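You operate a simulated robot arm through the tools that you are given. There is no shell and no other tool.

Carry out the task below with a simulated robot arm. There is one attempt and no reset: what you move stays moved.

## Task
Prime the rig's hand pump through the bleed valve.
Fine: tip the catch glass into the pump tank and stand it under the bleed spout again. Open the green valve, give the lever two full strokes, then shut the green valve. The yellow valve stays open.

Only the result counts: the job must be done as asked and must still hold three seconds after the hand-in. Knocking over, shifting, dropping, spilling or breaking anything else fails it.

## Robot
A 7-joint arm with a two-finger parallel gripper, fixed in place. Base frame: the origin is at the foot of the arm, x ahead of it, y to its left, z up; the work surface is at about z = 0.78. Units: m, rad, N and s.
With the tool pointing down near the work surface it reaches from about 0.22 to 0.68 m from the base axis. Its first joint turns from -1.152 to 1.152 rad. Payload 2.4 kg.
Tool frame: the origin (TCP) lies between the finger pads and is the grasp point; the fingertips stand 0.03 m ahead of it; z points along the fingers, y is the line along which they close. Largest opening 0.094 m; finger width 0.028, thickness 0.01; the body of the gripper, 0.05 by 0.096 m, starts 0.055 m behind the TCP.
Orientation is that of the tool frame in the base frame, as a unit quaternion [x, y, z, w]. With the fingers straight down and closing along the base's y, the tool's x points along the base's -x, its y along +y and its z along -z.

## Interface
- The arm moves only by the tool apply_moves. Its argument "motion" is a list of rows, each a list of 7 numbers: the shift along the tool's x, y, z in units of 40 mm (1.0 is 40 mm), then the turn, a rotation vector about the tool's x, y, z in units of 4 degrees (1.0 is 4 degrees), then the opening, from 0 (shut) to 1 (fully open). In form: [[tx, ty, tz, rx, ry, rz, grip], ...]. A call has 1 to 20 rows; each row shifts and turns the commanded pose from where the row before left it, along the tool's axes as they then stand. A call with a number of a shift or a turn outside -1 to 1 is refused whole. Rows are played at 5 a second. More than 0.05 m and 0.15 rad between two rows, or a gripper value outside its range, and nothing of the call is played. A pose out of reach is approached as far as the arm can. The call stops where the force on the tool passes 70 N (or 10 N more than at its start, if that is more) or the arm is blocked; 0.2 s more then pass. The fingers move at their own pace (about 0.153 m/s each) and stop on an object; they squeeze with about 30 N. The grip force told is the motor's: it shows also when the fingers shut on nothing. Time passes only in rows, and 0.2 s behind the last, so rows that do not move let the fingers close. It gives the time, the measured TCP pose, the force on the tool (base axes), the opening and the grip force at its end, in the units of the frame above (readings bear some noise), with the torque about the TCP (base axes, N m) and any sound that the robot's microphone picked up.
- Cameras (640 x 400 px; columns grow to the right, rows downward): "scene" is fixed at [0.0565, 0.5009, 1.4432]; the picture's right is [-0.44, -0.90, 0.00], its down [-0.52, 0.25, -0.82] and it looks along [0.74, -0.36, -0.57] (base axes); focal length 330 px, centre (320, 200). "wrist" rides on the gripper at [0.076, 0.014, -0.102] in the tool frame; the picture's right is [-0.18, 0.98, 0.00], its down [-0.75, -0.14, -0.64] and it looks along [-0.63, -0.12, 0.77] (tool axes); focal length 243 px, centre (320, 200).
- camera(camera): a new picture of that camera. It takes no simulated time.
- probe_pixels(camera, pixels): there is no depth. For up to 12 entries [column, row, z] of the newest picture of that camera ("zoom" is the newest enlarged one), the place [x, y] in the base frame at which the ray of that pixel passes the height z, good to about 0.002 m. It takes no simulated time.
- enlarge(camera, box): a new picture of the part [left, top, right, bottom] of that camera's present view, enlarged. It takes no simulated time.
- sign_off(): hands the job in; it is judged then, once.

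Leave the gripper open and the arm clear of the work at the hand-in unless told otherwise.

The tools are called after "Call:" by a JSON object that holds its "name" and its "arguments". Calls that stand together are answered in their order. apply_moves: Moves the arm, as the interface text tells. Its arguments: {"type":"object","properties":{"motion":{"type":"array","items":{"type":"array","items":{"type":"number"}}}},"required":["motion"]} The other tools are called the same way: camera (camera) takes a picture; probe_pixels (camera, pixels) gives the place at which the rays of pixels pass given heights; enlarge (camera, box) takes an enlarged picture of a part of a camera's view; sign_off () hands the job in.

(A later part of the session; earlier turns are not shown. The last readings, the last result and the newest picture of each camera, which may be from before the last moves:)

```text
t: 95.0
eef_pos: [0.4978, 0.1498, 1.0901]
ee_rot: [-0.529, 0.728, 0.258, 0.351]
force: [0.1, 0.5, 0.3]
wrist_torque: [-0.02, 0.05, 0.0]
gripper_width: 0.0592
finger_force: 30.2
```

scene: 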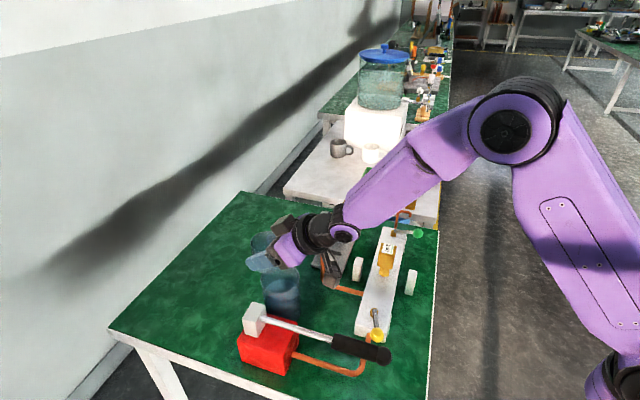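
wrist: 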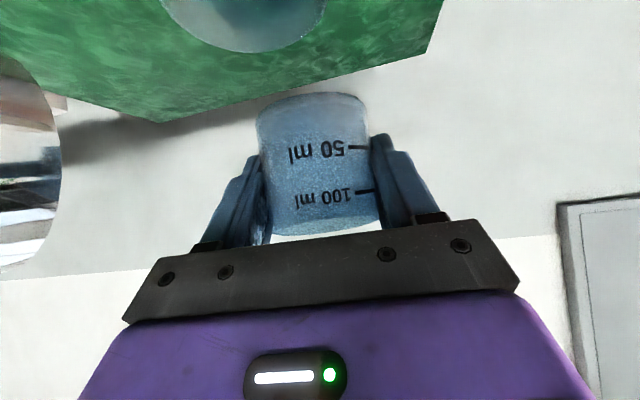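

Now I'll return to the spot in front of the rig, at (0.582,-0.134,0.99).

Call:
{"name": "apply_moves", "arguments": {"motion": [[0.575, -0.414, -0.326, 0, 0, 0, 0.4], [0.575, -0.414, -0.326, 0, 0, 0, 0.4], [0.575, -0.414, -0.326, 0, 0, 0, 0.4], [0.575, -0.414, -0.326, 0, 0, 0, 0.4], [0.575, -0.414, -0.326, 0, 0, 0, 0.4], [0.575, -0.414, -0.326, 0, 0, 0, 0.4], [0.575, -0.414, -0.326, 0, 0, 0, 0.4], [0.575, -0.414, -0.326, 0, 0, 0, 0.4], [0.575, -0.414, -0.326, 0, 0, 0, 0.4], [0.575, -0.414, -0.326, 0, 0, 0, 0.4], [0, 0, 0, 0, 0, 0, 0.4]]}}

Call:
{"name": "camera", "arguments": {"camera": "wrist"}}

```text
t: 97.4
eef_pos: [0.5804, -0.1358, 0.9901]
ee_rot: [-0.528, 0.729, 0.257, 0.352]
force: [-0.1, -0.2, -0.8]
wrist_torque: [0.0, 0.04, 0.03]
gripper_width: 0.0591
finger_force: 30.0
```

```text
taken
```

wrist: 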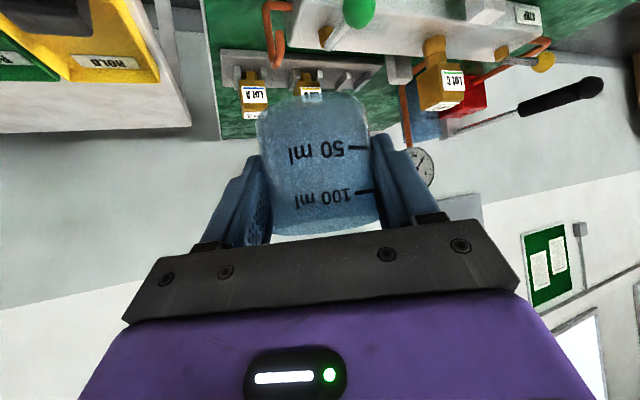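

Same view as when I left. I'll descend to z≈0.823, with the glass base about 2 mm above the bench, and check the height before sliding in.

Call:
{"name": "apply_moves", "arguments": {"motion": [[0.406, 0, 0.3176, 0, 0, 0, 0.4], [0.406, 0, 0.3176, 0, 0, 0, 0.4], [0.406, 0, 0.3176, 0, 0, 0, 0.4], [0.406, 0, 0.3176, 0, 0, 0, 0.4], [0.406, 0, 0.3176, 0, 0, 0, 0.4], [0.406, 0, 0.3176, 0, 0, 0, 0.4], [0.406, 0, 0.3176, 0, 0, 0, 0.4], [0.406, 0, 0.3176, 0, 0, 0, 0.4], [0.04, 0, 0.031, 0, 0, 0, 0.4]]}}

Call:
{"name": "camera", "arguments": {"camera": "wrist"}}

Call:
{"name": "enlarge", "arguments": {"camera": "scene", "box": [385, 195, 465, 255]}}

```text
t: 99.4
eef_pos: [0.5796, -0.1354, 0.8235]
ee_rot: [-0.528, 0.729, 0.257, 0.352]
force: [0.7, -0.4, 0.3]
wrist_torque: [0.02, 0.04, 0.01]
gripper_width: 0.0591
finger_force: 30.1
```

```text
taken
```

wrist: 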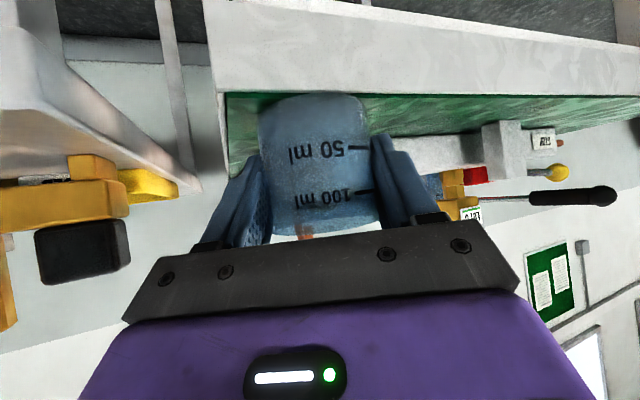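

```text
6.67 times, centred on (425, 225) of scene
```

zoom: 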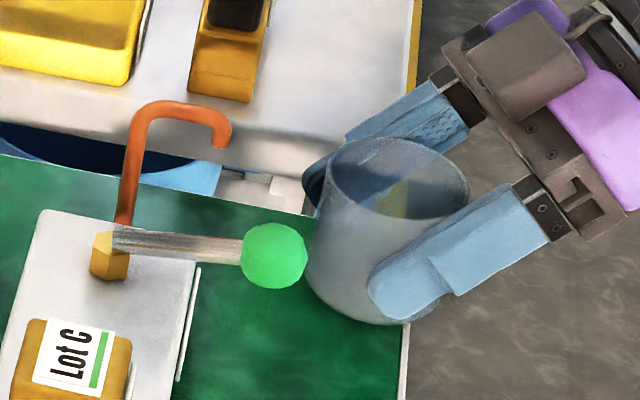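

The glass is empty and clear, sitting as it was gripped, and not touching. I'll slide it 50 mm toward the rig to the regrip spot, lower, and check the force.

Call:
{"name": "apply_moves", "arguments": {"motion": [[-0.0855, -0.0772, 0.1093, 0, 0, 0, 0.4], [-0.0855, -0.0772, 0.1093, 0, 0, 0, 0.4], [-0.0855, -0.0772, 0.1093, 0, 0, 0, 0.4], [-0.0855, -0.0772, 0.1093, 0, 0, 0, 0.4], [-0.0855, -0.0772, 0.1093, 0, 0, 0, 0.4], [-0.0855, -0.0772, 0.1093, 0, 0, 0, 0.4], [-0.0855, -0.0772, 0.1093, 0, 0, 0, 0.4], [-0.0855, -0.0772, 0.1093, 0, 0, 0, 0.4], [0.02, 0, 0.0155, 0, 0, 0, 0.4], [0.02, 0, 0.0155, 0, 0, 0, 0.4], [0, 0, 0, 0, 0, 0, 0.4]]}}

Call:
{"name": "enlarge", "arguments": {"camera": "wrist", "box": [200, 40, 500, 240]}}

Call:
{"name": "enlarge", "arguments": {"camera": "scene", "box": [385, 200, 445, 250]}}

```text
t: 101.8
eef_pos: [0.6176, -0.1002, 0.8202]
ee_rot: [-0.528, 0.729, 0.258, 0.353]
force: [0.5, -0.5, 0.0]
wrist_torque: [0.02, -0.01, -0.01]
gripper_width: 0.0592
finger_force: 30.6
```

```text
2.00 times, centred on (350, 140) of wrist
```

zoom: 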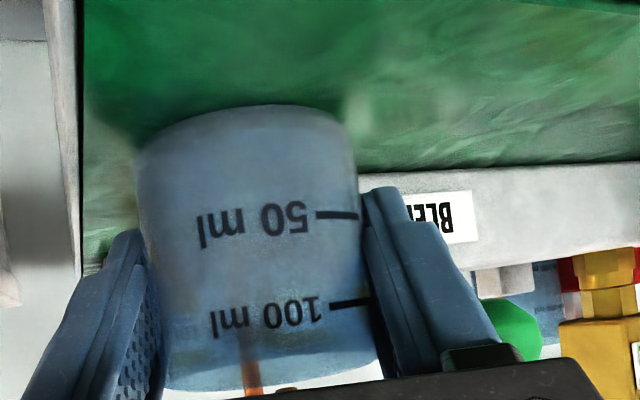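

```text
8.00 times, centred on (415, 225) of scene
```

zoom: 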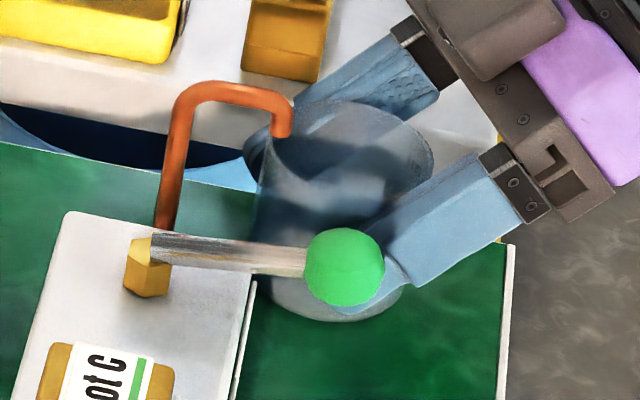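

No table contact yet. I'll lower in half-millimetre steps until I feel it.

Call:
{"name": "apply_moves", "arguments": {"motion": [[0.01, 0, 0.0077, 0, 0, 0, 0.4], [0.01, 0, 0.0077, 0, 0, 0, 0.4], [0, 0, 0, 0, 0, 0, 0.4]]}}

```text
t: 102.6
eef_pos: [0.6175, -0.1011, 0.8201]
ee_rot: [-0.527, 0.729, 0.257, 0.353]
force: [-1.9, 1.6, 8.4]
wrist_torque: [-0.11, 0.08, -0.02]
gripper_width: 0.0596
finger_force: 29.5
```

It's on the bench (8 N). I'll open slowly, raise the fingers 31 mm to the rim band, and re-check.

Call:
{"name": "apply_moves", "arguments": {"motion": [[0, 0, 0, 0, 0, 0, 0.63], [0, 0, 0, 0, 0, 0, 0.65], [0, 0, 0, 0, 0, 0, 0.7], [0, 0, 0, 0, 0, 0, 0.76], [-0.154, 0, -0.12, 0, 0, 0, 0.76], [-0.154, 0, -0.12, 0, 0, 0, 0.76], [-0.154, 0, -0.12, 0, 0, 0, 0.76], [-0.154, 0, -0.12, 0, 0, 0, 0.76], [0, 0, 0, 0, 0, 0, 0.76]]}}

Call:
{"name": "enlarge", "arguments": {"camera": "wrist", "box": [200, 40, 500, 240]}}

Call:
{"name": "enlarge", "arguments": {"camera": "scene", "box": [385, 200, 445, 250]}}

```text
t: 104.6
eef_pos: [0.617, -0.1008, 0.8523]
ee_rot: [-0.527, 0.729, 0.257, 0.353]
force: [-0.1, -0.4, 0.7]
wrist_torque: [-0.02, 0.01, 0.05]
gripper_width: 0.0716
finger_force: 0.1
```

```text
2.00 times, centred on (350, 140) of wrist
```

zoom: 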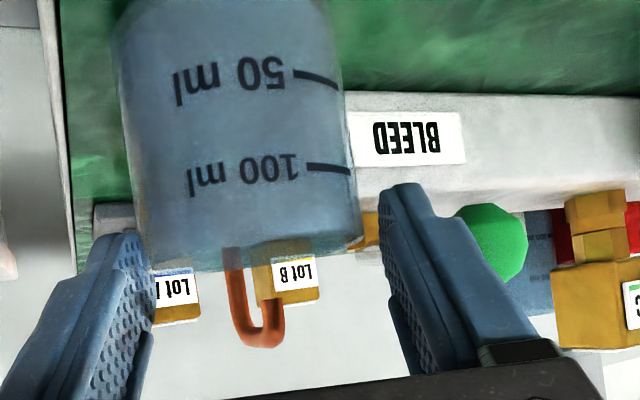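

```text
8.00 times, centred on (415, 225) of scene
```

zoom: 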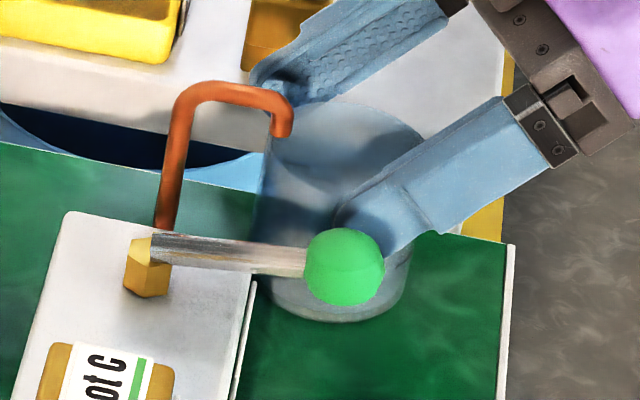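

Glass standing. I'll lower 1.5 mm and close gently on the rim band again.

Call:
{"name": "apply_moves", "arguments": {"motion": [[0.03, 0, 0.023, 0, 0, 0, 0.74], [0, 0, 0, 0, 0, 0, 0.71], [0, 0, 0, 0, 0, 0, 0.68], [0, 0, 0, 0, 0, 0, 0.66], [0, 0, 0, 0, 0, 0, 0.65], [0, 0, 0, 0, 0, 0, 0.64], [0, 0, 0, 0, 0, 0, 0.63], [0, 0, 0, 0, 0, 0, 0.6], [0, 0, 0, 0, 0, 0, 0.5]]}}

```text
t: 106.6
eef_pos: [0.6165, -0.0998, 0.8498]
ee_rot: [-0.527, 0.729, 0.256, 0.352]
force: [0.9, -0.3, 0.7]
wrist_torque: [0.0, 0.04, -0.01]
gripper_width: 0.0587
finger_force: 30.1
```

Gripped. I'll lift 2 mm, move 25 mm toward the manifold to put the glass back under the spout, and check before setting it down.

Call:
{"name": "apply_moves", "arguments": {"motion": [[-0.039, 0, -0.031, 0, 0, 0, 0.5], [0, 0, 0, 0, 0, 0, 0.5], [-0.068, -0.056, 0.0867, 0, 0, 0, 0.5], [-0.068, -0.056, 0.0867, 0, 0, 0, 0.5], [-0.068, -0.056, 0.0867, 0, 0, 0, 0.5], [-0.068, -0.056, 0.0867, 0, 0, 0, 0.5], [-0.068, -0.056, 0.0867, 0, 0, 0, 0.5], [0, 0, 0, 0, 0, 0, 0.5]]}}

Call:
{"name": "enlarge", "arguments": {"camera": "wrist", "box": [200, 40, 500, 240]}}

Call:
{"name": "enlarge", "arguments": {"camera": "scene", "box": [385, 200, 445, 250]}}

```text
t: 108.4
eef_pos: [0.6342, -0.0818, 0.852]
ee_rot: [-0.528, 0.729, 0.257, 0.352]
force: [-0.9, -0.2, -1.1]
wrist_torque: [0.02, -0.02, 0.0]
gripper_width: 0.0589
finger_force: 30.2
```

```text
2.00 times, centred on (350, 140) of wrist
```

zoom: 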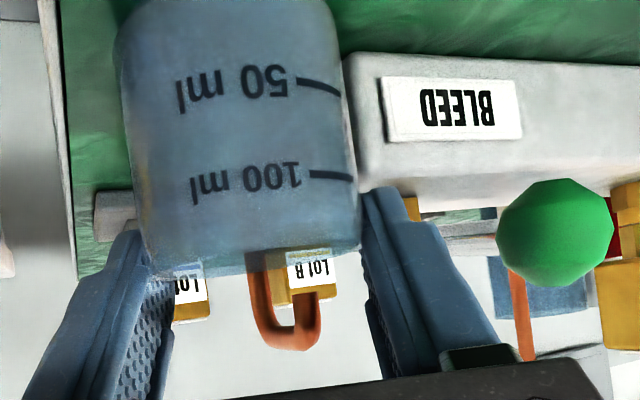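

```text
8.00 times, centred on (415, 225) of scene
```

zoom: 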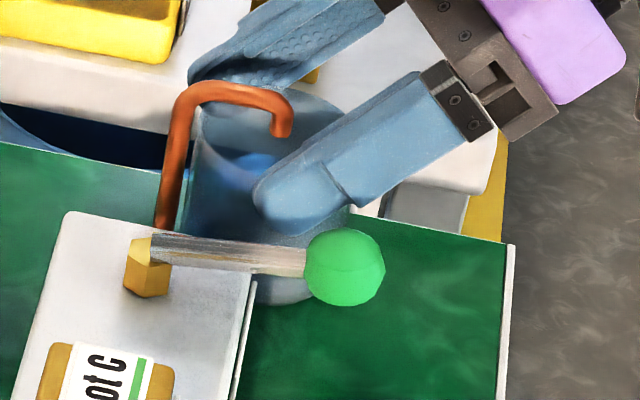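

The glass base is at the same scene position as at the start (about (410,239)), with the spout tip over its opening. Lowering to the bench.

Call:
{"name": "apply_moves", "arguments": {"motion": [[0.02, 0, 0.0155, 0, 0, 0, 0.5], [0.02, 0, 0.0155, 0, 0, 0, 0.5], [0, 0, 0, 0, 0, 0, 0.5]]}}

```text
t: 109.2
eef_pos: [0.6349, -0.0828, 0.8498]
ee_rot: [-0.528, 0.729, 0.258, 0.353]
force: [-1.7, -0.5, 2.5]
wrist_torque: [0.03, 0.15, -0.01]
gripper_width: 0.0588
finger_force: 30.3
```

Contact felt. I'll open slowly and then back straight out along the tool axis.

Call:
{"name": "apply_moves", "arguments": {"motion": [[0.005, 0, 0.004, 0, 0, 0, 0.5], [0, 0, 0, 0, 0, 0, 0.63], [0, 0, 0, 0, 0, 0, 0.65], [0, 0, 0, 0, 0, 0, 0.7], [0, 0, 0, 0, 0, 0, 0.76], [0, 0, -0.3, 0, 0, 0, 0.76], [0, 0, -0.5, 0, 0, 0, 0.76], [0, 0, -0.7, 0, 0, 0, 0.76], [0, 0, -0.9, 0, 0, 0, 0.76], [0, 0, -0.9, 0, 0, 0, 0.76]]}}

Call:
{"name": "camera", "arguments": {"camera": "scene"}}

Call:
{"name": "enlarge", "arguments": {"camera": "scene", "box": [380, 198, 440, 245]}}

Call:
{"name": "enlarge", "arguments": {"camera": "wrist", "box": [200, 0, 500, 200]}}

```text
t: 111.4
eef_pos: [0.602, -0.1813, 0.9307]
ee_rot: [-0.527, 0.729, 0.258, 0.352]
force: [0.1, -0.2, -0.5]
wrist_torque: [0.02, 0.01, 0.01]
gripper_width: 0.0715
finger_force: 0.1
```

```text
taken
```

scene: 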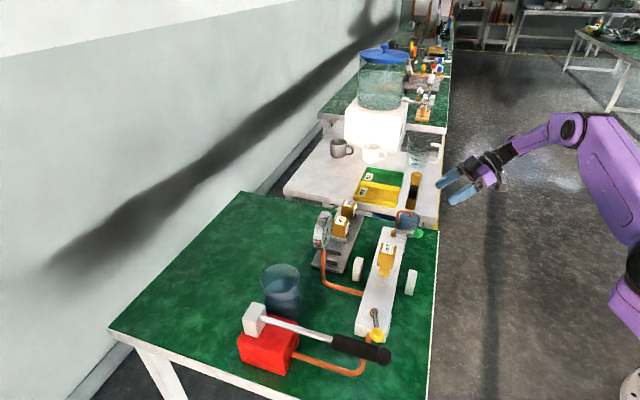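

```text
8.51 times, centred on (410, 222) of scene
```

zoom: 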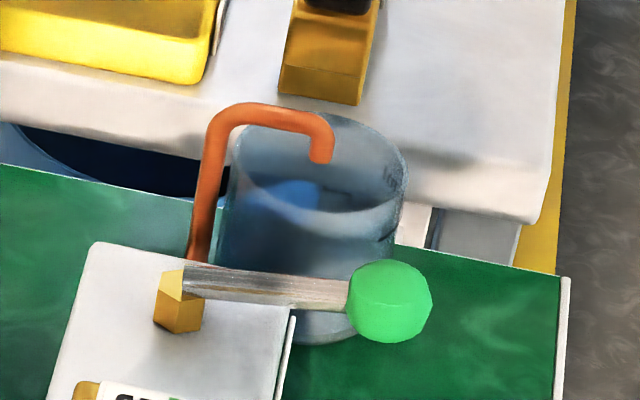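

```text
2.00 times, centred on (350, 100) of wrist
```

zoom: 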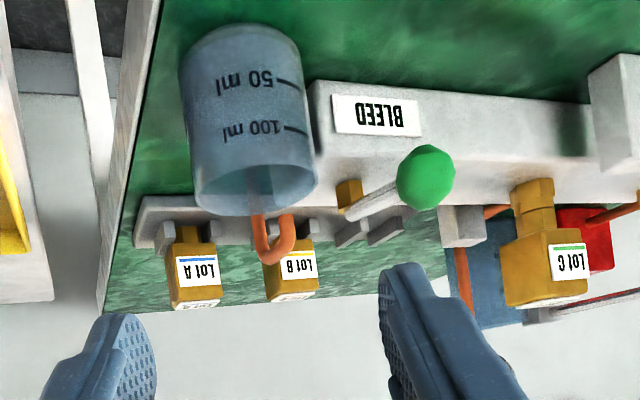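

The glass stands where it was, under the spout, and everything else looks unchanged. Next is the green valve. I'll triangulate the knob and stem again from both fresh views.

Call:
{"name": "camera", "arguments": {"camera": "wrist"}}

Call:
{"name": "probe_pixels", "arguments": {"camera": "wrist", "pixels": [[402.5, 88, 0.84], [402.5, 88, 0.845], [402.5, 88, 0.85], [402.5, 88, 0.855], [364, 103, 0.84], [364, 103, 0.845], [364, 103, 0.85]]}}

Call:
{"name": "probe_pixels", "arguments": {"camera": "scene", "pixels": [[418.1, 233.75, 0.84], [418.1, 233.75, 0.845], [418.1, 233.75, 0.85], [418.1, 233.75, 0.855], [394.3, 231.3, 0.84], [394.3, 231.3, 0.845], [394.3, 231.3, 0.85]]}}

Call:
{"name": "enlarge", "arguments": {"camera": "scene", "box": [335, 290, 405, 375]}}

```text
taken
```

wrist: 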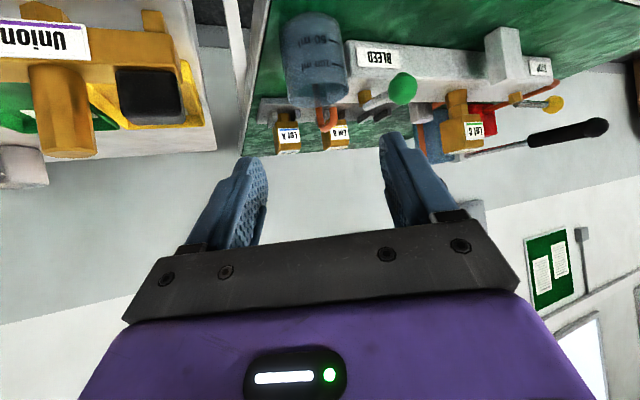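

```text
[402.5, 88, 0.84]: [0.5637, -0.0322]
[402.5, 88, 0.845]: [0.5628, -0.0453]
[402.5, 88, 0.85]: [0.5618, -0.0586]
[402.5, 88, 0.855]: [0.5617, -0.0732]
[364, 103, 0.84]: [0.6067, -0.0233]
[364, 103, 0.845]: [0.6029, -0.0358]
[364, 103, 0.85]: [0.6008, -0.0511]
```

```text
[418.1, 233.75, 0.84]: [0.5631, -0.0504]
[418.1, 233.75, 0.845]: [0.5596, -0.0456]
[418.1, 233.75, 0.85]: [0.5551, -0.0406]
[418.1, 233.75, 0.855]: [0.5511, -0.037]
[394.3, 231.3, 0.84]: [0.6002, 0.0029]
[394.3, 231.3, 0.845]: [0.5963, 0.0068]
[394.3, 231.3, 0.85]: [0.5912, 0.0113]
```

```text
4.71 times, centred on (370, 332) of scene
```

zoom: 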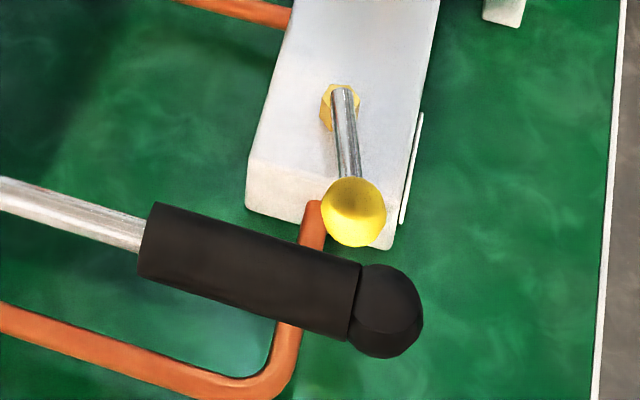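

The knob is at (0.5612,-0.0455,0.845) and the stem at about (0.607,0.001), so the lever radius is about 65 mm. Yellow lies along the manifold (open) and green lies across it (shut), so opening green means swinging it a quarter turn along the manifold, away from the spout. I'll rise and turn the tool straight down, with the closing axis along the manifold.

Call:
{"name": "apply_moves", "arguments": {"motion": [[-0.657, 0, -0.513, 0, 0, 0, 0.76], [-0.657, 0, -0.513, 0, 0, 0, 0.76], [-0.657, 0, -0.513, 0, 0, 0, 0.76], [0, 0, 0, 0, 1, 0, 0.76], [0, 0, 0, 0, 1, 0, 0.76], [0, 0, 0, 0, 1, 0, 0.76], [0, 0, 0, 0, 1, 0, 0.76], [0, 0, 0, 0, 1, 0, 0.76], [0, 0, 0, 0, 1, 0, 0.76], [0, 0, 0, 0, 1, 0, 0.76], [0, 0, 0, 0, 1, 0, 0.76], [0, 0, 0, 0, 1, 0, 0.76], [0, 0, 0, 0, 1, 0, 0.76], [0, 0, 0, 0, 1, 0, 0.76], [0, 0, 0, 0, 1, 0, 0.76], [0, 0, 0, 0, 1, 0, 0.76]]}}

Call:
{"name": "apply_moves", "arguments": {"motion": [[0, 0, 0, 0, 0, 0.964, 0.65], [0, 0, 0, 0, 0, 0.964, 0.65], [0, 0, 0, 0, 0, 0.964, 0.65], [0, 0, 0, 0, 0, 0.964, 0.65], [0, 0, 0, 0, 0, 0.964, 0.65], [0, 0, 0, 0, 0, 0.964, 0.65], [0, 0, 0, 0, 0, 0.964, 0.65]]}}

```text
t: 114.8
eef_pos: [0.6038, -0.1814, 1.0301]
ee_rot: [-0.588, 0.809, -0.002, -0.003]
force: [0.3, -0.1, -0.9]
wrist_torque: [-0.03, -0.01, 0.02]
gripper_width: 0.0714
finger_force: 0.1
```

```text
t: 116.4
eef_pos: [0.6039, -0.1816, 1.031]
ee_rot: [-0.381, 0.925, -0.001, -0.002]
force: [-0.2, 0.3, 0.4]
wrist_torque: [-0.03, 0.01, -0.02]
gripper_width: 0.0612
finger_force: 0.1
```

Tool is straight down. I'll move above the knob and down to z≈0.93, then look before straddling it.

Call:
{"name": "apply_moves", "arguments": {"motion": [[-0.4125, 0.79, 0, 0, 0, 0, 0.6], [-0.4125, 0.79, 0, 0, 0, 0, 0.6], [-0.4125, 0.79, 0, 0, 0, 0, 0.6], [-0.4125, 0.79, 0, 0, 0, 0, 0.6], [0, 0, 0.83, 0, 0, 0, 0.6], [0, 0, 0.83, 0, 0, 0, 0.6], [0, 0, 0.83, 0, 0, 0, 0.6]]}}

Call:
{"name": "enlarge", "arguments": {"camera": "scene", "box": [370, 180, 450, 250]}}

Call:
{"name": "camera", "arguments": {"camera": "wrist"}}

```text
t: 118.0
eef_pos: [0.5608, -0.045, 0.9298]
ee_rot: [-0.382, 0.924, -0.001, -0.003]
force: [0.2, -0.2, -0.4]
wrist_torque: [0.0, 0.01, 0.0]
gripper_width: 0.0564
finger_force: 0.1
```

```text
5.71 times, centred on (410, 215) of scene
```

zoom: 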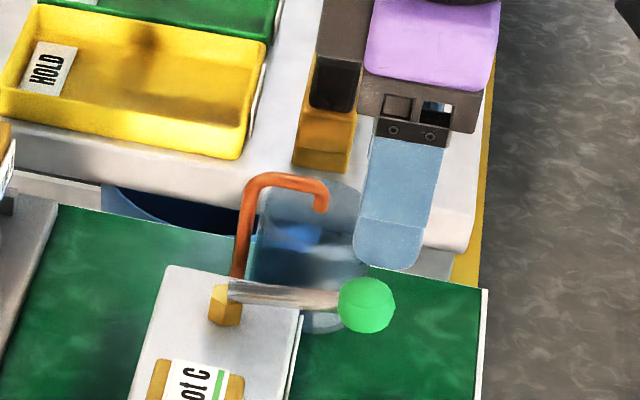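

```text
taken
```

wrist: 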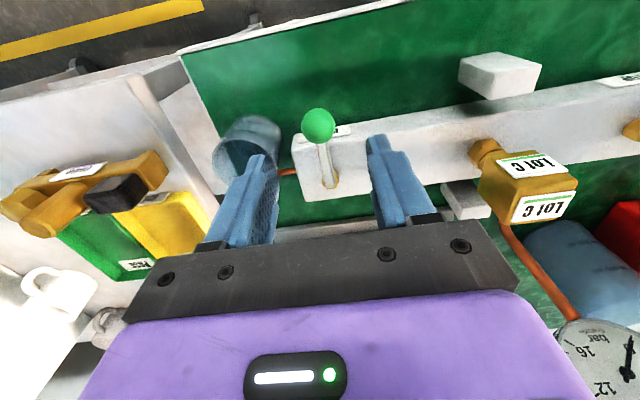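

The knob is centred between the fingers (wrist (318,126)). I'll narrow the opening to 0.04 m to keep clear of the glass, shift 4 mm outward, and descend to z≈0.862.

Call:
{"name": "apply_moves", "arguments": {"motion": [[0.1, 0, 0, 0, 0, 0, 0.43], [0, 0, 0.4, 0, 0, 0, 0.43], [0, 0, 0.4, 0, 0, 0, 0.43], [0, 0, 0.4, 0, 0, 0, 0.43], [0, 0, 0.3, 0, 0, 0, 0.43], [0, 0, 0.2, 0, 0, 0, 0.43]]}}

Call:
{"name": "enlarge", "arguments": {"camera": "scene", "box": [370, 180, 450, 250]}}

Call:
{"name": "camera", "arguments": {"camera": "wrist"}}

```text
t: 119.4
eef_pos: [0.5548, -0.0485, 0.8622]
ee_rot: [-0.382, 0.924, -0.001, -0.003]
force: [0.0, 0.5, -1.0]
wrist_torque: [-0.03, -0.04, 0.02]
gripper_width: 0.0403
finger_force: 0.1
```

```text
5.71 times, centred on (410, 215) of scene
```

zoom: 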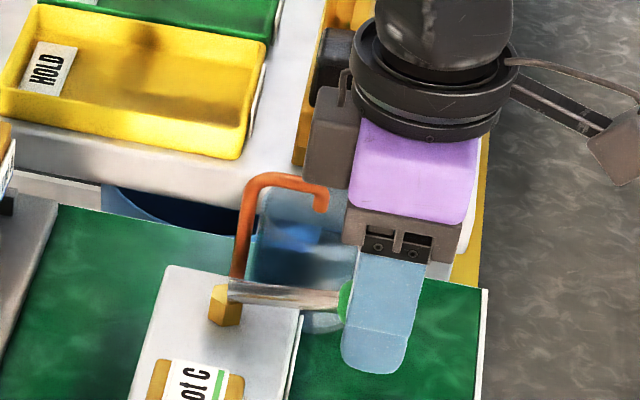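

```text
taken
```

wrist: 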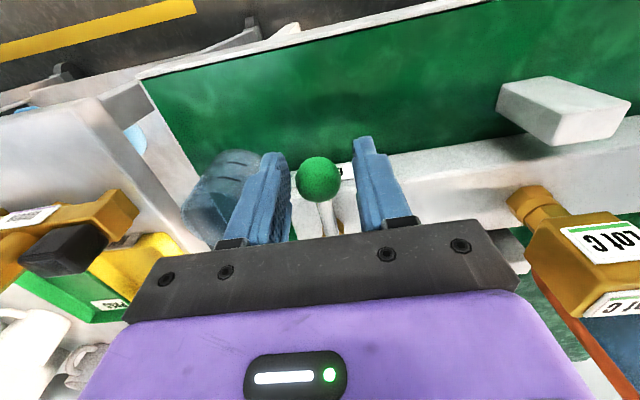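

Fingers straddle the knob, no contact elsewhere. I'll close on the knob.

Call:
{"name": "apply_moves", "arguments": {"motion": [[0, 0, 0, 0, 0, 0, 0.34], [0, 0, 0, 0, 0, 0, 0.3], [0, 0, 0, 0, 0, 0, 0.27], [0, 0, 0, 0, 0, 0, 0.24], [0, 0, 0, 0, 0, 0, 0.21], [0, 0, 0, 0, 0, 0, 0.18], [0, 0, 0, 0, 0, 0, 0.15]]}}

Call:
{"name": "camera", "arguments": {"camera": "wrist"}}

```text
t: 121.0
eef_pos: [0.5563, -0.0485, 0.8625]
ee_rot: [-0.382, 0.924, -0.001, -0.003]
force: [-0.6, -0.7, -1.4]
wrist_torque: [-0.04, 0.02, -0.04]
gripper_width: 0.0235
finger_force: 44.8
```

```text
taken
```

wrist: 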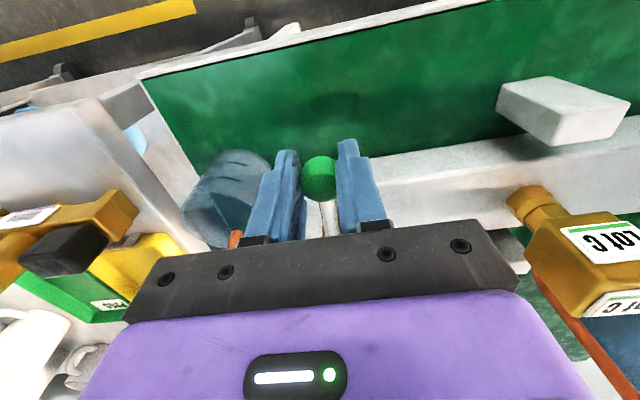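

Knob held. I'll swing 20° along the arc toward the manifold line, turning the gripper with it, and watch the force to confirm the direction.

Call:
{"name": "apply_moves", "arguments": {"motion": [[-0.002, 0.0605, 0, 0, 0, 0.5, 0.15], [-0.0042, 0.121, 0, 0, 0, 1, 0.15], [-0.0042, 0.121, 0, 0, 0, 1, 0.15], [-0.0042, 0.121, 0, 0, 0, 1, 0.15], [-0.0042, 0.121, 0, 0, 0, 1, 0.15]]}}

Call:
{"name": "enlarge", "arguments": {"camera": "scene", "box": [370, 180, 450, 250]}}

```text
t: 122.2
eef_pos: [0.5443, -0.0297, 0.863]
ee_rot: [-0.233, 0.973, 0.0, -0.003]
force: [1.2, 4.6, -12.6]
wrist_torque: [0.11, -0.08, 0.23]
gripper_width: 0.0233
finger_force: 45.0
```

```text
5.71 times, centred on (410, 215) of scene
```

zoom: 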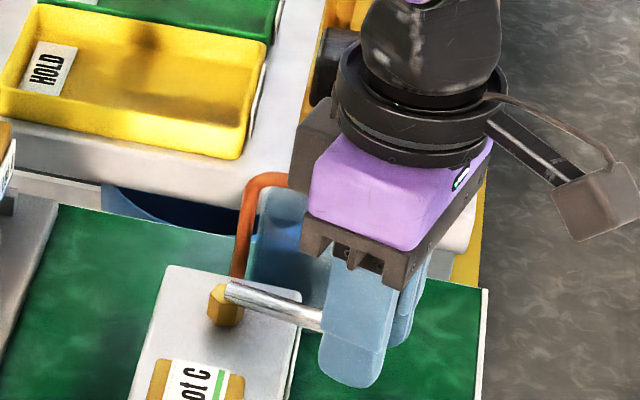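

The lever is turning with the gripper at low side force. I'll continue about 36° more.

Call:
{"name": "apply_moves", "arguments": {"motion": [[-0.0042, 0.121, 0, 0, 0, 1, 0.15], [-0.0042, 0.121, 0, 0, 0, 1, 0.15], [-0.0042, 0.121, 0, 0, 0, 1, 0.15], [-0.0042, 0.121, 0, 0, 0, 1, 0.15], [-0.0042, 0.121, 0, 0, 0, 1, 0.15], [-0.0042, 0.121, 0, 0, 0, 1, 0.15], [-0.0042, 0.121, 0, 0, 0, 1, 0.15], [-0.0042, 0.121, 0, 0, 0, 1, 0.15], [-0.0042, 0.121, 0, 0, 0, 1, 0.15]]}}

Call:
{"name": "enlarge", "arguments": {"camera": "scene", "box": [370, 180, 450, 250]}}

```text
t: 124.2
eef_pos: [0.5388, 0.0118, 0.8646]
ee_rot: [0.08, 0.997, -0.004, -0.003]
force: [-1.9, 3.3, -11.7]
wrist_torque: [0.08, 0.24, 0.17]
gripper_width: 0.0234
finger_force: 44.7
```

```text
5.71 times, centred on (410, 215) of scene
```

zoom: 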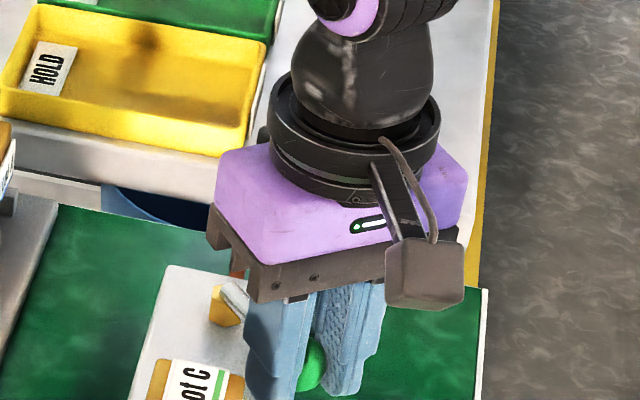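

54° done, lever following. The camera housing will pass about 4 cm above Lot C. I'll complete the remaining 36°.

Call:
{"name": "apply_moves", "arguments": {"motion": [[-0.0042, 0.121, 0, 0, 0, 1, 0.15], [-0.0042, 0.121, 0, 0, 0, 1, 0.15], [-0.0042, 0.121, 0, 0, 0, 1, 0.15], [-0.0042, 0.121, 0, 0, 0, 1, 0.15], [-0.0042, 0.121, 0, 0, 0, 1, 0.15], [-0.0042, 0.121, 0, 0, 0, 1, 0.15], [-0.0042, 0.121, 0, 0, 0, 1, 0.15], [-0.0042, 0.121, 0, 0, 0, 1, 0.15]]}}

Call:
{"name": "enlarge", "arguments": {"camera": "scene", "box": [360, 190, 450, 270]}}

Call:
{"name": "camera", "arguments": {"camera": "wrist"}}

```text
t: 126.0
eef_pos: [0.5519, 0.0414, 0.862]
ee_rot: [0.355, 0.935, -0.005, -0.005]
force: [-24.4, -11.7, 7.7]
wrist_torque: [-0.6, -0.02, 0.18]
gripper_width: 0.0236
finger_force: 45.1
```

```text
5.00 times, centred on (405, 230) of scene
```

zoom: 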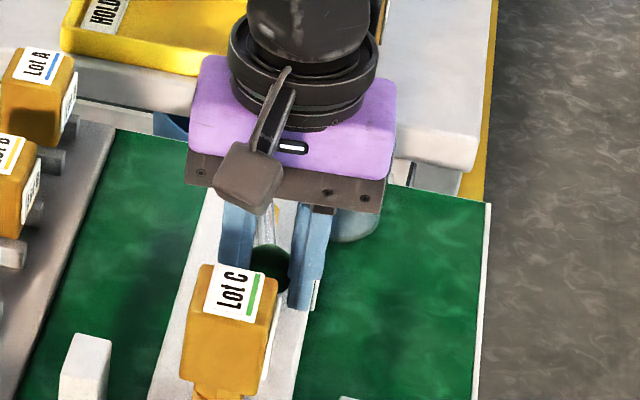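

```text
taken
```

wrist: 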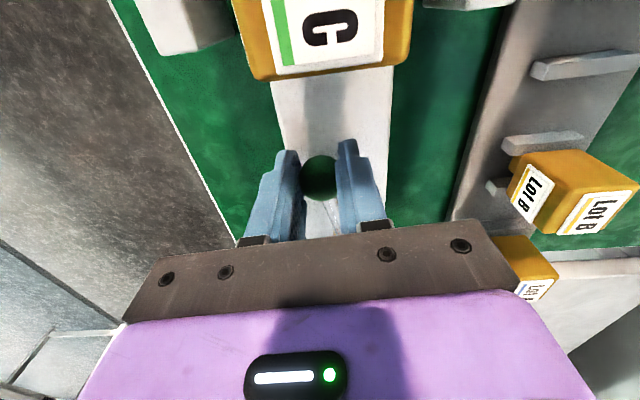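

Resistance of about 27 N has appeared near 82° of turn, likely the valve's open stop. For comparison I'll measure the yellow (open) lever's angle.

Call:
{"name": "probe_pixels", "arguments": {"camera": "scene", "pixels": [[377, 334.5, 0.845], [374.7, 309.1, 0.836], [372.5, 312, 0.83]]}}

Call:
{"name": "enlarge", "arguments": {"camera": "scene", "box": [385, 215, 435, 255]}}

```text
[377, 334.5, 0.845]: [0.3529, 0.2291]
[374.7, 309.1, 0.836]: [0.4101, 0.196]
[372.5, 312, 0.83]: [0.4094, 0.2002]
```

```text
10.00 times, centred on (410, 235) of scene
```

zoom: 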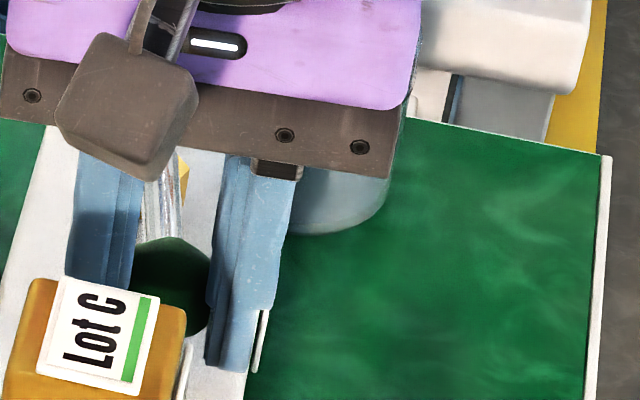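

Yellow (open) lies at about 152°, and green is now at about 144°, up against its stop, so green is fully open. I'll relax the command by 4° to remove the load, then release the knob.

Call:
{"name": "apply_moves", "arguments": {"motion": [[0, -0.121, 0, 0, 0, -1, 0.15], [0, 0, 0, 0, 0, 0, 0.15]]}}

```text
t: 126.6
eef_pos: [0.5508, 0.0401, 0.8629]
ee_rot: [0.318, 0.948, -0.003, -0.002]
force: [-11.9, -10.0, 0.9]
wrist_torque: [0.2, 0.6, -0.39]
gripper_width: 0.0232
finger_force: 44.9
```

Some load remains (about 15 N). One more small relax, then open and rise.

Call:
{"name": "apply_moves", "arguments": {"motion": [[0, -0.05, 0, 0, 0, 0, 0.15], [0, 0, 0, 0, 0, 0, 0.15]]}}

```text
t: 127.2
eef_pos: [0.5499, 0.0405, 0.8629]
ee_rot: [0.317, 0.948, -0.001, -0.001]
force: [-3.5, -4.3, -4.8]
wrist_torque: [0.25, 0.43, 0.07]
gripper_width: 0.0233
finger_force: 44.9
```

Nearly unloaded. I'll open to 0.045 m and rise straight up 120 mm.

Call:
{"name": "apply_moves", "arguments": {"motion": [[0, 0, 0, 0, 0, 0, 0.3], [0, 0, 0, 0, 0, 0, 0.4], [0, 0, 0, 0, 0, 0, 0.48], [0, 0, -0.5, 0, 0, 0, 0.48], [0, 0, -0.8, 0, 0, 0, 0.48], [0, 0, -0.9, 0, 0, 0, 0.48], [0, 0, -0.9, 0, 0, 0, 0.48]]}}

Call:
{"name": "camera", "arguments": {"camera": "scene"}}

Call:
{"name": "enlarge", "arguments": {"camera": "scene", "box": [360, 200, 440, 270]}}

Call:
{"name": "camera", "arguments": {"camera": "wrist"}}

```text
t: 128.8
eef_pos: [0.5509, 0.0412, 0.9867]
ee_rot: [0.318, 0.948, -0.002, -0.002]
force: [0.3, -1.0, 0.3]
wrist_torque: [0.0, -0.01, 0.04]
gripper_width: 0.0456
finger_force: 0.1
```

```text
taken
```

scene: 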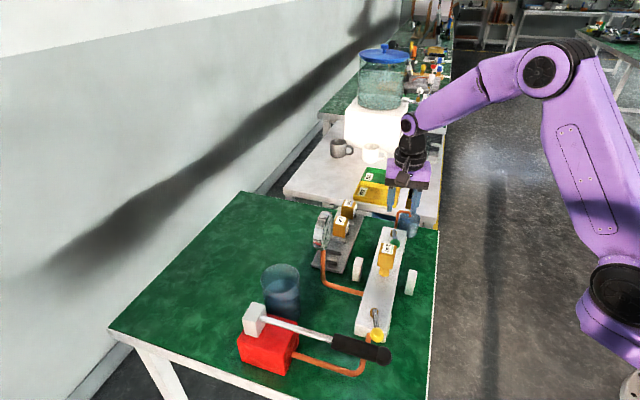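

```text
5.71 times, centred on (400, 235) of scene
```

zoom: 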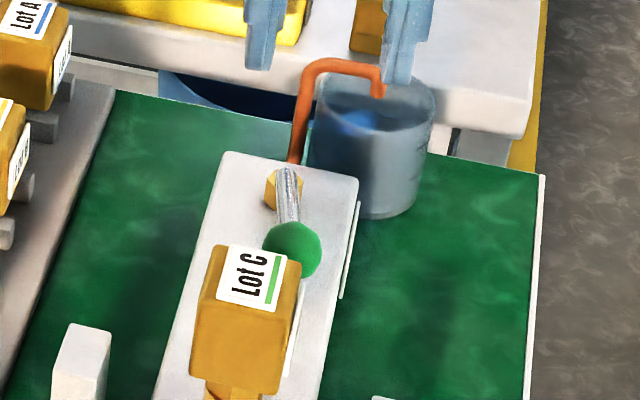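

```text
taken
```

wrist: 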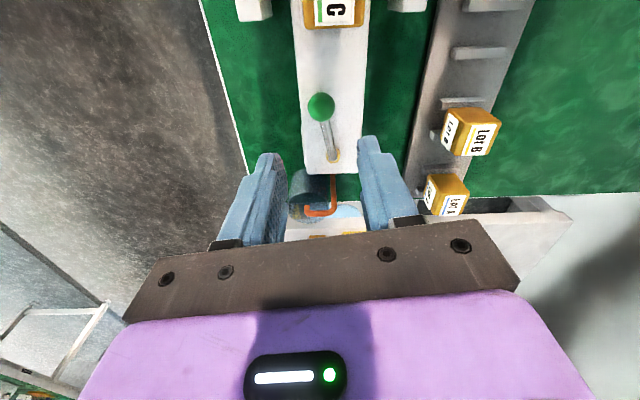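

Green now lies along the manifold like yellow, and the glass is undisturbed. Next is the pump lever. I'll turn the tool to yaw 45° (closing axis across the lever), then move over to view the handle.

Call:
{"name": "apply_moves", "arguments": {"motion": [[0, 0, -0.5, 0, 0, -1, 0.6], [0, 0, -0.5, 0, 0, -1, 0.6], [0, 0, 0, 0, 0, -1, 0.6], [0, 0, 0, 0, 0, -1, 0.6], [0, 0, 0, 0, 0, -1, 0.6], [0, 0, 0, 0, 0, -1, 0.6], [0, 0, 0, 0, 0, -1, 0.6], [0, 0, 0, 0, 0, -1, 0.6], [0, 0, 0, 0, 0, -1, 0.6], [0, 0, 0, 0, 0, -1, 0.6], [0, 0, 0, 0, 0, -1, 0.6], [0, 0, 0, 0, 0, -1, 0.6], [0, 0, 0, 0, 0, -1, 0.6], [0, 0, 0, 0, 0, -1, 0.6], [0, 0, 0, 0, 0, -1, 0.6], [0, 0, 0, 0, 0, -1, 0.6], [0, 0, 0, 0, 0, -1, 0.6], [0, 0, 0, 0, 0, -1, 0.6], [0, 0, 0, 0, 0, -1, 0.6], [0, 0, 0, 0, 0, -1, 0.6]]}}

```text
t: 133.0
eef_pos: [0.5502, 0.0396, 1.0263]
ee_rot: [-0.366, 0.93, -0.001, -0.002]
force: [0.5, 0.7, 0.7]
wrist_torque: [0.05, 0.0, -0.02]
gripper_width: 0.0564
finger_force: 0.1
```

Yaw is about 43°. I'll finish the last 2° and slide along the manifold direction, at z 1.03, to near the handle for a look.

Call:
{"name": "apply_moves", "arguments": {"motion": [[0, 0.5, 0, 0, 0, -0.5, 0.8], [0, 0.93, 0, 0, 0, 0, 0.8], [0, 0.93, 0, 0, 0, 0, 0.8], [0, 0.93, 0, 0, 0, 0, 0.8], [0, 0.93, 0, 0, 0, 0, 0.8], [0, 0.93, 0, 0, 0, 0, 0.8], [0, 0.93, 0, 0, 0, 0, 0.8], [0, 0.93, 0, 0, 0, 0, 0.8], [0.5, 0.4, 0, 0, 0, 0, 0.8]]}}

Call:
{"name": "camera", "arguments": {"camera": "wrist"}}

Call:
{"name": "camera", "arguments": {"camera": "scene"}}

```text
t: 135.0
eef_pos: [0.3292, 0.2363, 1.0272]
ee_rot: [-0.382, 0.924, -0.001, -0.002]
force: [0.2, 0.4, 0.5]
wrist_torque: [0.0, -0.01, 0.03]
gripper_width: 0.0754
finger_force: 0.1
```

```text
taken
```

wrist: 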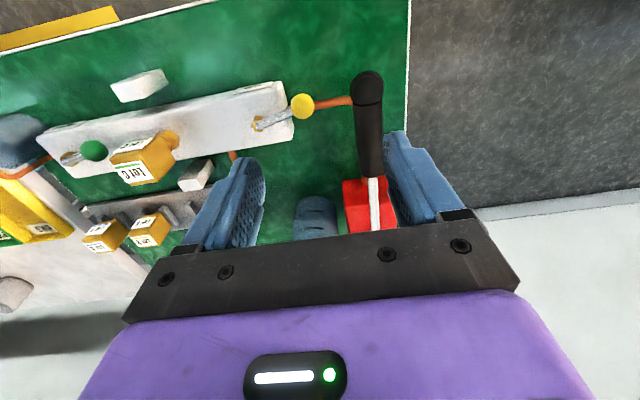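

```text
taken
```

scene: 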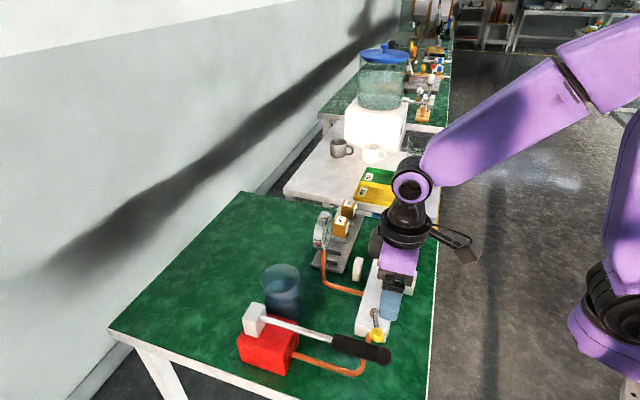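

I can see the handle: ball at wrist (367,88), junction at (371,177). I'll triangulate these with the scene view.

Call:
{"name": "probe_pixels", "arguments": {"camera": "wrist", "pixels": [[367, 88, 0.86], [367, 88, 0.89], [367, 88, 0.92], [371, 177, 0.86], [371, 177, 0.89], [371, 177, 0.92]]}}

Call:
{"name": "probe_pixels", "arguments": {"camera": "scene", "pixels": [[383.8, 355.4, 0.86], [383.8, 355.4, 0.89], [383.8, 355.4, 0.92], [333.9, 340.5, 0.86], [333.9, 340.5, 0.89], [333.9, 340.5, 0.92], [264, 318, 0.87], [264, 318, 0.9]]}}

Call:
{"name": "enlarge", "arguments": {"camera": "wrist", "box": [240, 50, 440, 250]}}

Call:
{"name": "enlarge", "arguments": {"camera": "scene", "box": [220, 280, 410, 395]}}

```text
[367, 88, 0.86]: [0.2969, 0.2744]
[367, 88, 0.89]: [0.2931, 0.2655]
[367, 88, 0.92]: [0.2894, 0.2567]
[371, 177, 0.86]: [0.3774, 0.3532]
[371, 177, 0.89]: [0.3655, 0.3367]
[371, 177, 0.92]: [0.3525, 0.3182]
```

```text
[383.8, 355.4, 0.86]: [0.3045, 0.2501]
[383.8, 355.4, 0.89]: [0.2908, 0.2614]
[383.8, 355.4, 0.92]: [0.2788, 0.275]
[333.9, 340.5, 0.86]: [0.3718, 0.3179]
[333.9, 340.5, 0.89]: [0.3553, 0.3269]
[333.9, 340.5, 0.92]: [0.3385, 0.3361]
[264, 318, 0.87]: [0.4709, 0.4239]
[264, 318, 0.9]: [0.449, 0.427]
```

```text
2.00 times, centred on (340, 150) of wrist
```

zoom: 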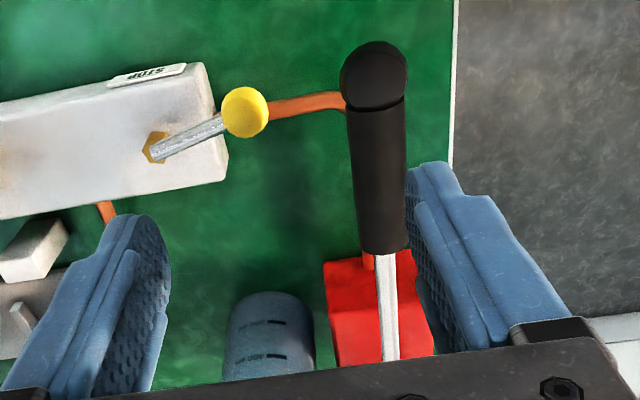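

```text
3.37 times, centred on (315, 338) of scene
```

zoom: 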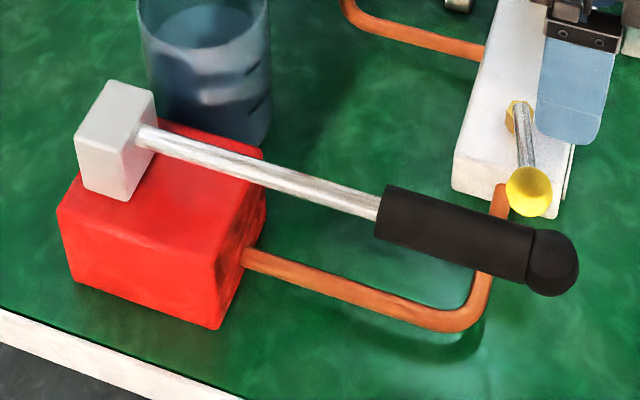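

The lever is level at z≈0.892: pivot near v=0.645 (the grey block), handle from v≈0.39 to 0.49, u≈-0.02, about 30 mm thick. I'll go above the handle grip point (0.332,0.304) and look before descending.

Call:
{"name": "apply_moves", "arguments": {"motion": [[-0.626, 0.578, 0, 0, 0, 0, 0.72], [-0.626, 0.578, 0, 0, 0, 0, 0.72], [0, 0, 0.7, 0, 0, 0, 0.72], [0, 0, 0.7, 0, 0, 0, 0.72]]}}

Call:
{"name": "camera", "arguments": {"camera": "wrist"}}

Call:
{"name": "enlarge", "arguments": {"camera": "scene", "box": [250, 260, 430, 395]}}

```text
t: 136.0
eef_pos: [0.331, 0.304, 0.9697]
ee_rot: [-0.382, 0.924, -0.002, -0.003]
force: [-0.1, 0.1, -0.7]
wrist_torque: [0.02, 0.0, 0.01]
gripper_width: 0.0678
finger_force: 0.0
```

```text
taken
```

wrist: 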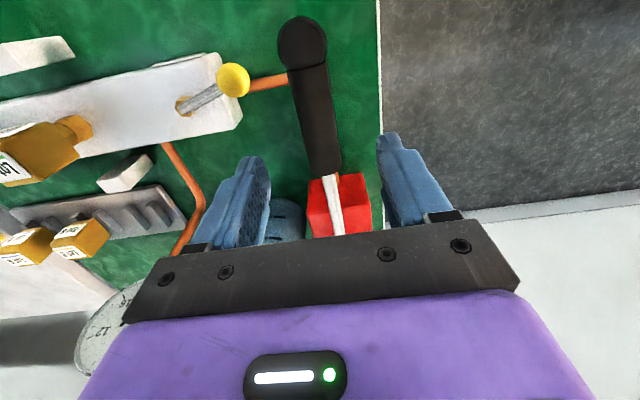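

```text
2.96 times, centred on (340, 328) of scene
```

zoom: 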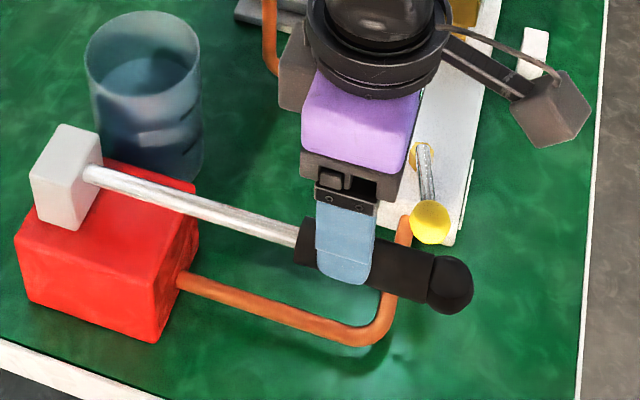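

The handle lies centred between the fingers. I'll descend to z≈0.90 and close.

Call:
{"name": "apply_moves", "arguments": {"motion": [[0, 0, 0.6, 0, 0, 0, 0.72], [0, 0, 0.6, 0, 0, 0, 0.72], [0, 0, 0.45, 0, 0, 0, 0.72], [0, 0, 0, 0, 0, 0, 0.5], [0, 0, 0, 0, 0, 0, 0.4], [0, 0, 0, 0, 0, 0, 0.35], [0, 0, 0, 0, 0, 0, 0.3], [0, 0, 0, 0, 0, 0, 0.25], [0, 0, 0, 0, 0, 0, 0.2]]}}

Call:
{"name": "camera", "arguments": {"camera": "wrist"}}

Call:
{"name": "enlarge", "arguments": {"camera": "scene", "box": [250, 260, 430, 395]}}

```text
t: 138.0
eef_pos: [0.3313, 0.304, 0.9047]
ee_rot: [-0.381, 0.925, -0.001, -0.002]
force: [14.7, -10.4, -1.6]
wrist_torque: [-0.2, -0.11, 0.24]
gripper_width: 0.0274
finger_force: 45.0
```

```text
taken
```

wrist: 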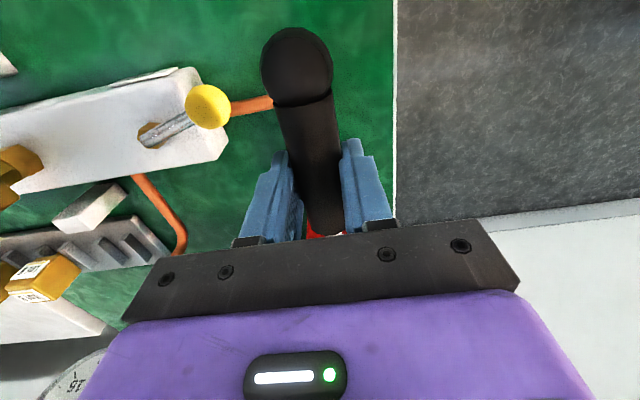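

```text
2.96 times, centred on (340, 328) of scene
```

zoom: 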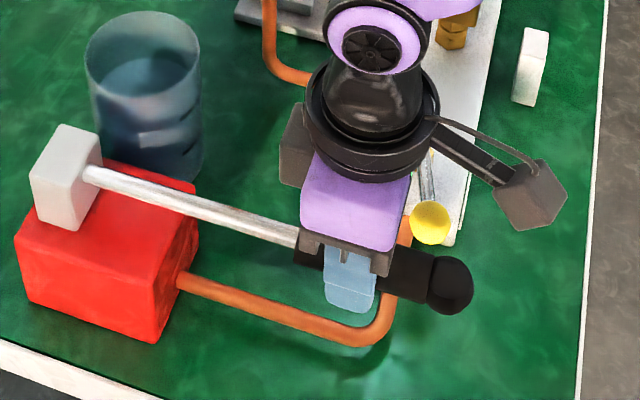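

Gripped (0.027 m). A 18 N sideways load shows I'm about 2 mm off-centre, so I'll shift toward the load to remove it.

Call:
{"name": "apply_moves", "arguments": {"motion": [[0, -0.04, 0, 0, 0, 0, 0.2], [0, 0, 0, 0, 0, 0, 0.2]]}}

```text
t: 138.6
eef_pos: [0.3301, 0.3032, 0.905]
ee_rot: [-0.382, 0.924, 0.0, -0.003]
force: [10.5, -7.0, -3.2]
wrist_torque: [-0.29, 0.2, -0.06]
gripper_width: 0.0273
finger_force: 45.3
```

Call:
{"name": "apply_moves", "arguments": {"motion": [[0, -0.06, 0, 0, 0, 0, 0.2], [0, 0, 0, 0, 0, 0, 0.2]]}}

```text
t: 139.2
eef_pos: [0.3322, 0.3037, 0.9049]
ee_rot: [-0.384, 0.923, 0.0, -0.003]
force: [-5.2, 7.3, -2.9]
wrist_torque: [0.02, 0.39, -0.42]
gripper_width: 0.0276
finger_force: 44.9
```

The load is now small. I'll test downward 15 mm in small steps and watch the vertical force and the microphone.

Call:
{"name": "apply_moves", "arguments": {"motion": [[0, 0, 0.125, 0, 0, 0, 0.2], [0, 0, 0.125, 0, 0, 0, 0.2], [-0.01, 0, 0.125, 0, 0, 0, 0.2]]}}

Call:
{"name": "enlarge", "arguments": {"camera": "scene", "box": [250, 260, 430, 395]}}

```text
t: 139.7
eef_pos: [0.3314, 0.3033, 0.9025]
ee_rot: [-0.383, 0.924, 0.0, -0.002]
force: [-9.3, -5.7, 27.7]
wrist_torque: [-0.22, 0.16, -0.11]
gripper_width: 0.0277
finger_force: 44.8
stopped in row 2: the force on the tool passed its limit at 87 N (the readings are from after the stop); the commanded pose is now the measured one
```

```text
2.96 times, centred on (340, 328) of scene
```

zoom: 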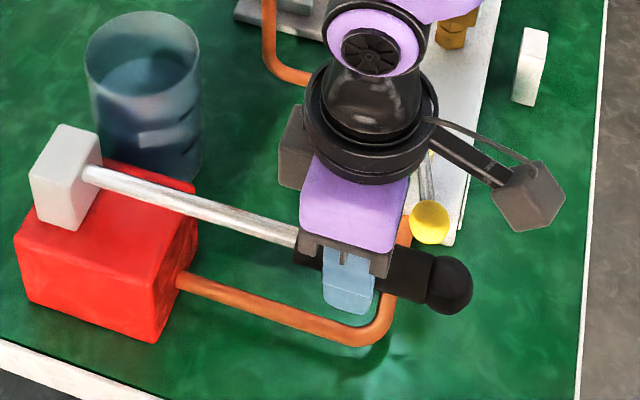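

Downward is blocked at once, so the lever rests at its bottom stop and the stroke goes up. I'll raise it along its arc (radius about 0.195 m), 16° first, and check forces.

Call:
{"name": "apply_moves", "arguments": {"motion": [[-0.012, 0, -0.34, 0, 0, 0, 0.2], [-0.0355, 0, -0.3385, 0, 0, 0, 0.2], [-0.059, 0, -0.335, 0, 0, 0, 0.2], [-0.082, 0, -0.33, 0, 0, 0, 0.2]]}}

Call:
{"name": "enlarge", "arguments": {"camera": "scene", "box": [250, 240, 430, 375]}}

```text
t: 140.7
eef_pos: [0.3371, 0.3084, 0.9546]
ee_rot: [-0.384, 0.923, -0.001, -0.003]
force: [-9.1, -4.5, -6.0]
wrist_torque: [-0.93, 0.91, -0.29]
gripper_width: 0.0277
finger_force: 44.6
```

```text
2.96 times, centred on (340, 308) of scene
```

zoom: 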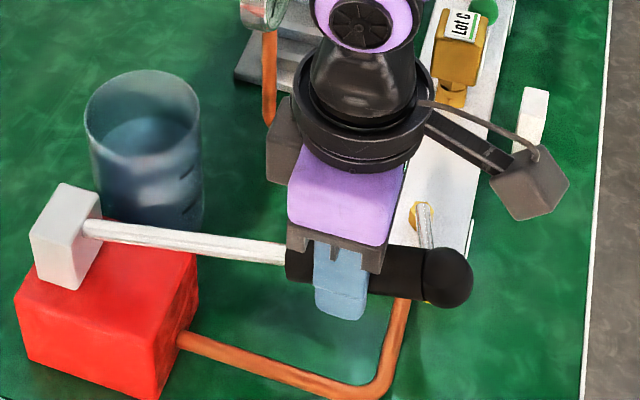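

The lever rises easily. Continue up another 20°.

Call:
{"name": "apply_moves", "arguments": {"motion": [[-0.105, 0, -0.3235, 0, 0, 0, 0.2], [-0.1275, 0, -0.3155, 0, 0, 0, 0.2], [-0.149, 0, -0.306, 0, 0, 0, 0.2], [-0.17, 0, -0.295, 0, 0, 0, 0.2], [-0.19, 0, -0.282, 0, 0, 0, 0.2]]}}

Call:
{"name": "enlarge", "arguments": {"camera": "scene", "box": [240, 220, 420, 355]}}

```text
t: 141.9
eef_pos: [0.3585, 0.3294, 1.016]
ee_rot: [-0.385, 0.923, 0.0, -0.002]
force: [-14.9, -0.5, -5.5]
wrist_torque: [-1.15, 1.04, -0.59]
gripper_width: 0.0278
finger_force: 44.5
```

```text
2.96 times, centred on (330, 288) of scene
```

zoom: 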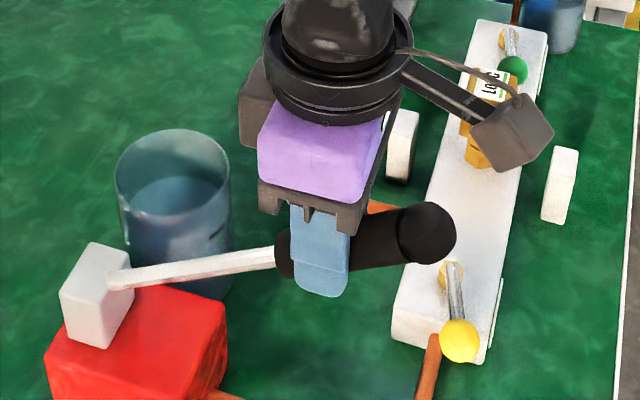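

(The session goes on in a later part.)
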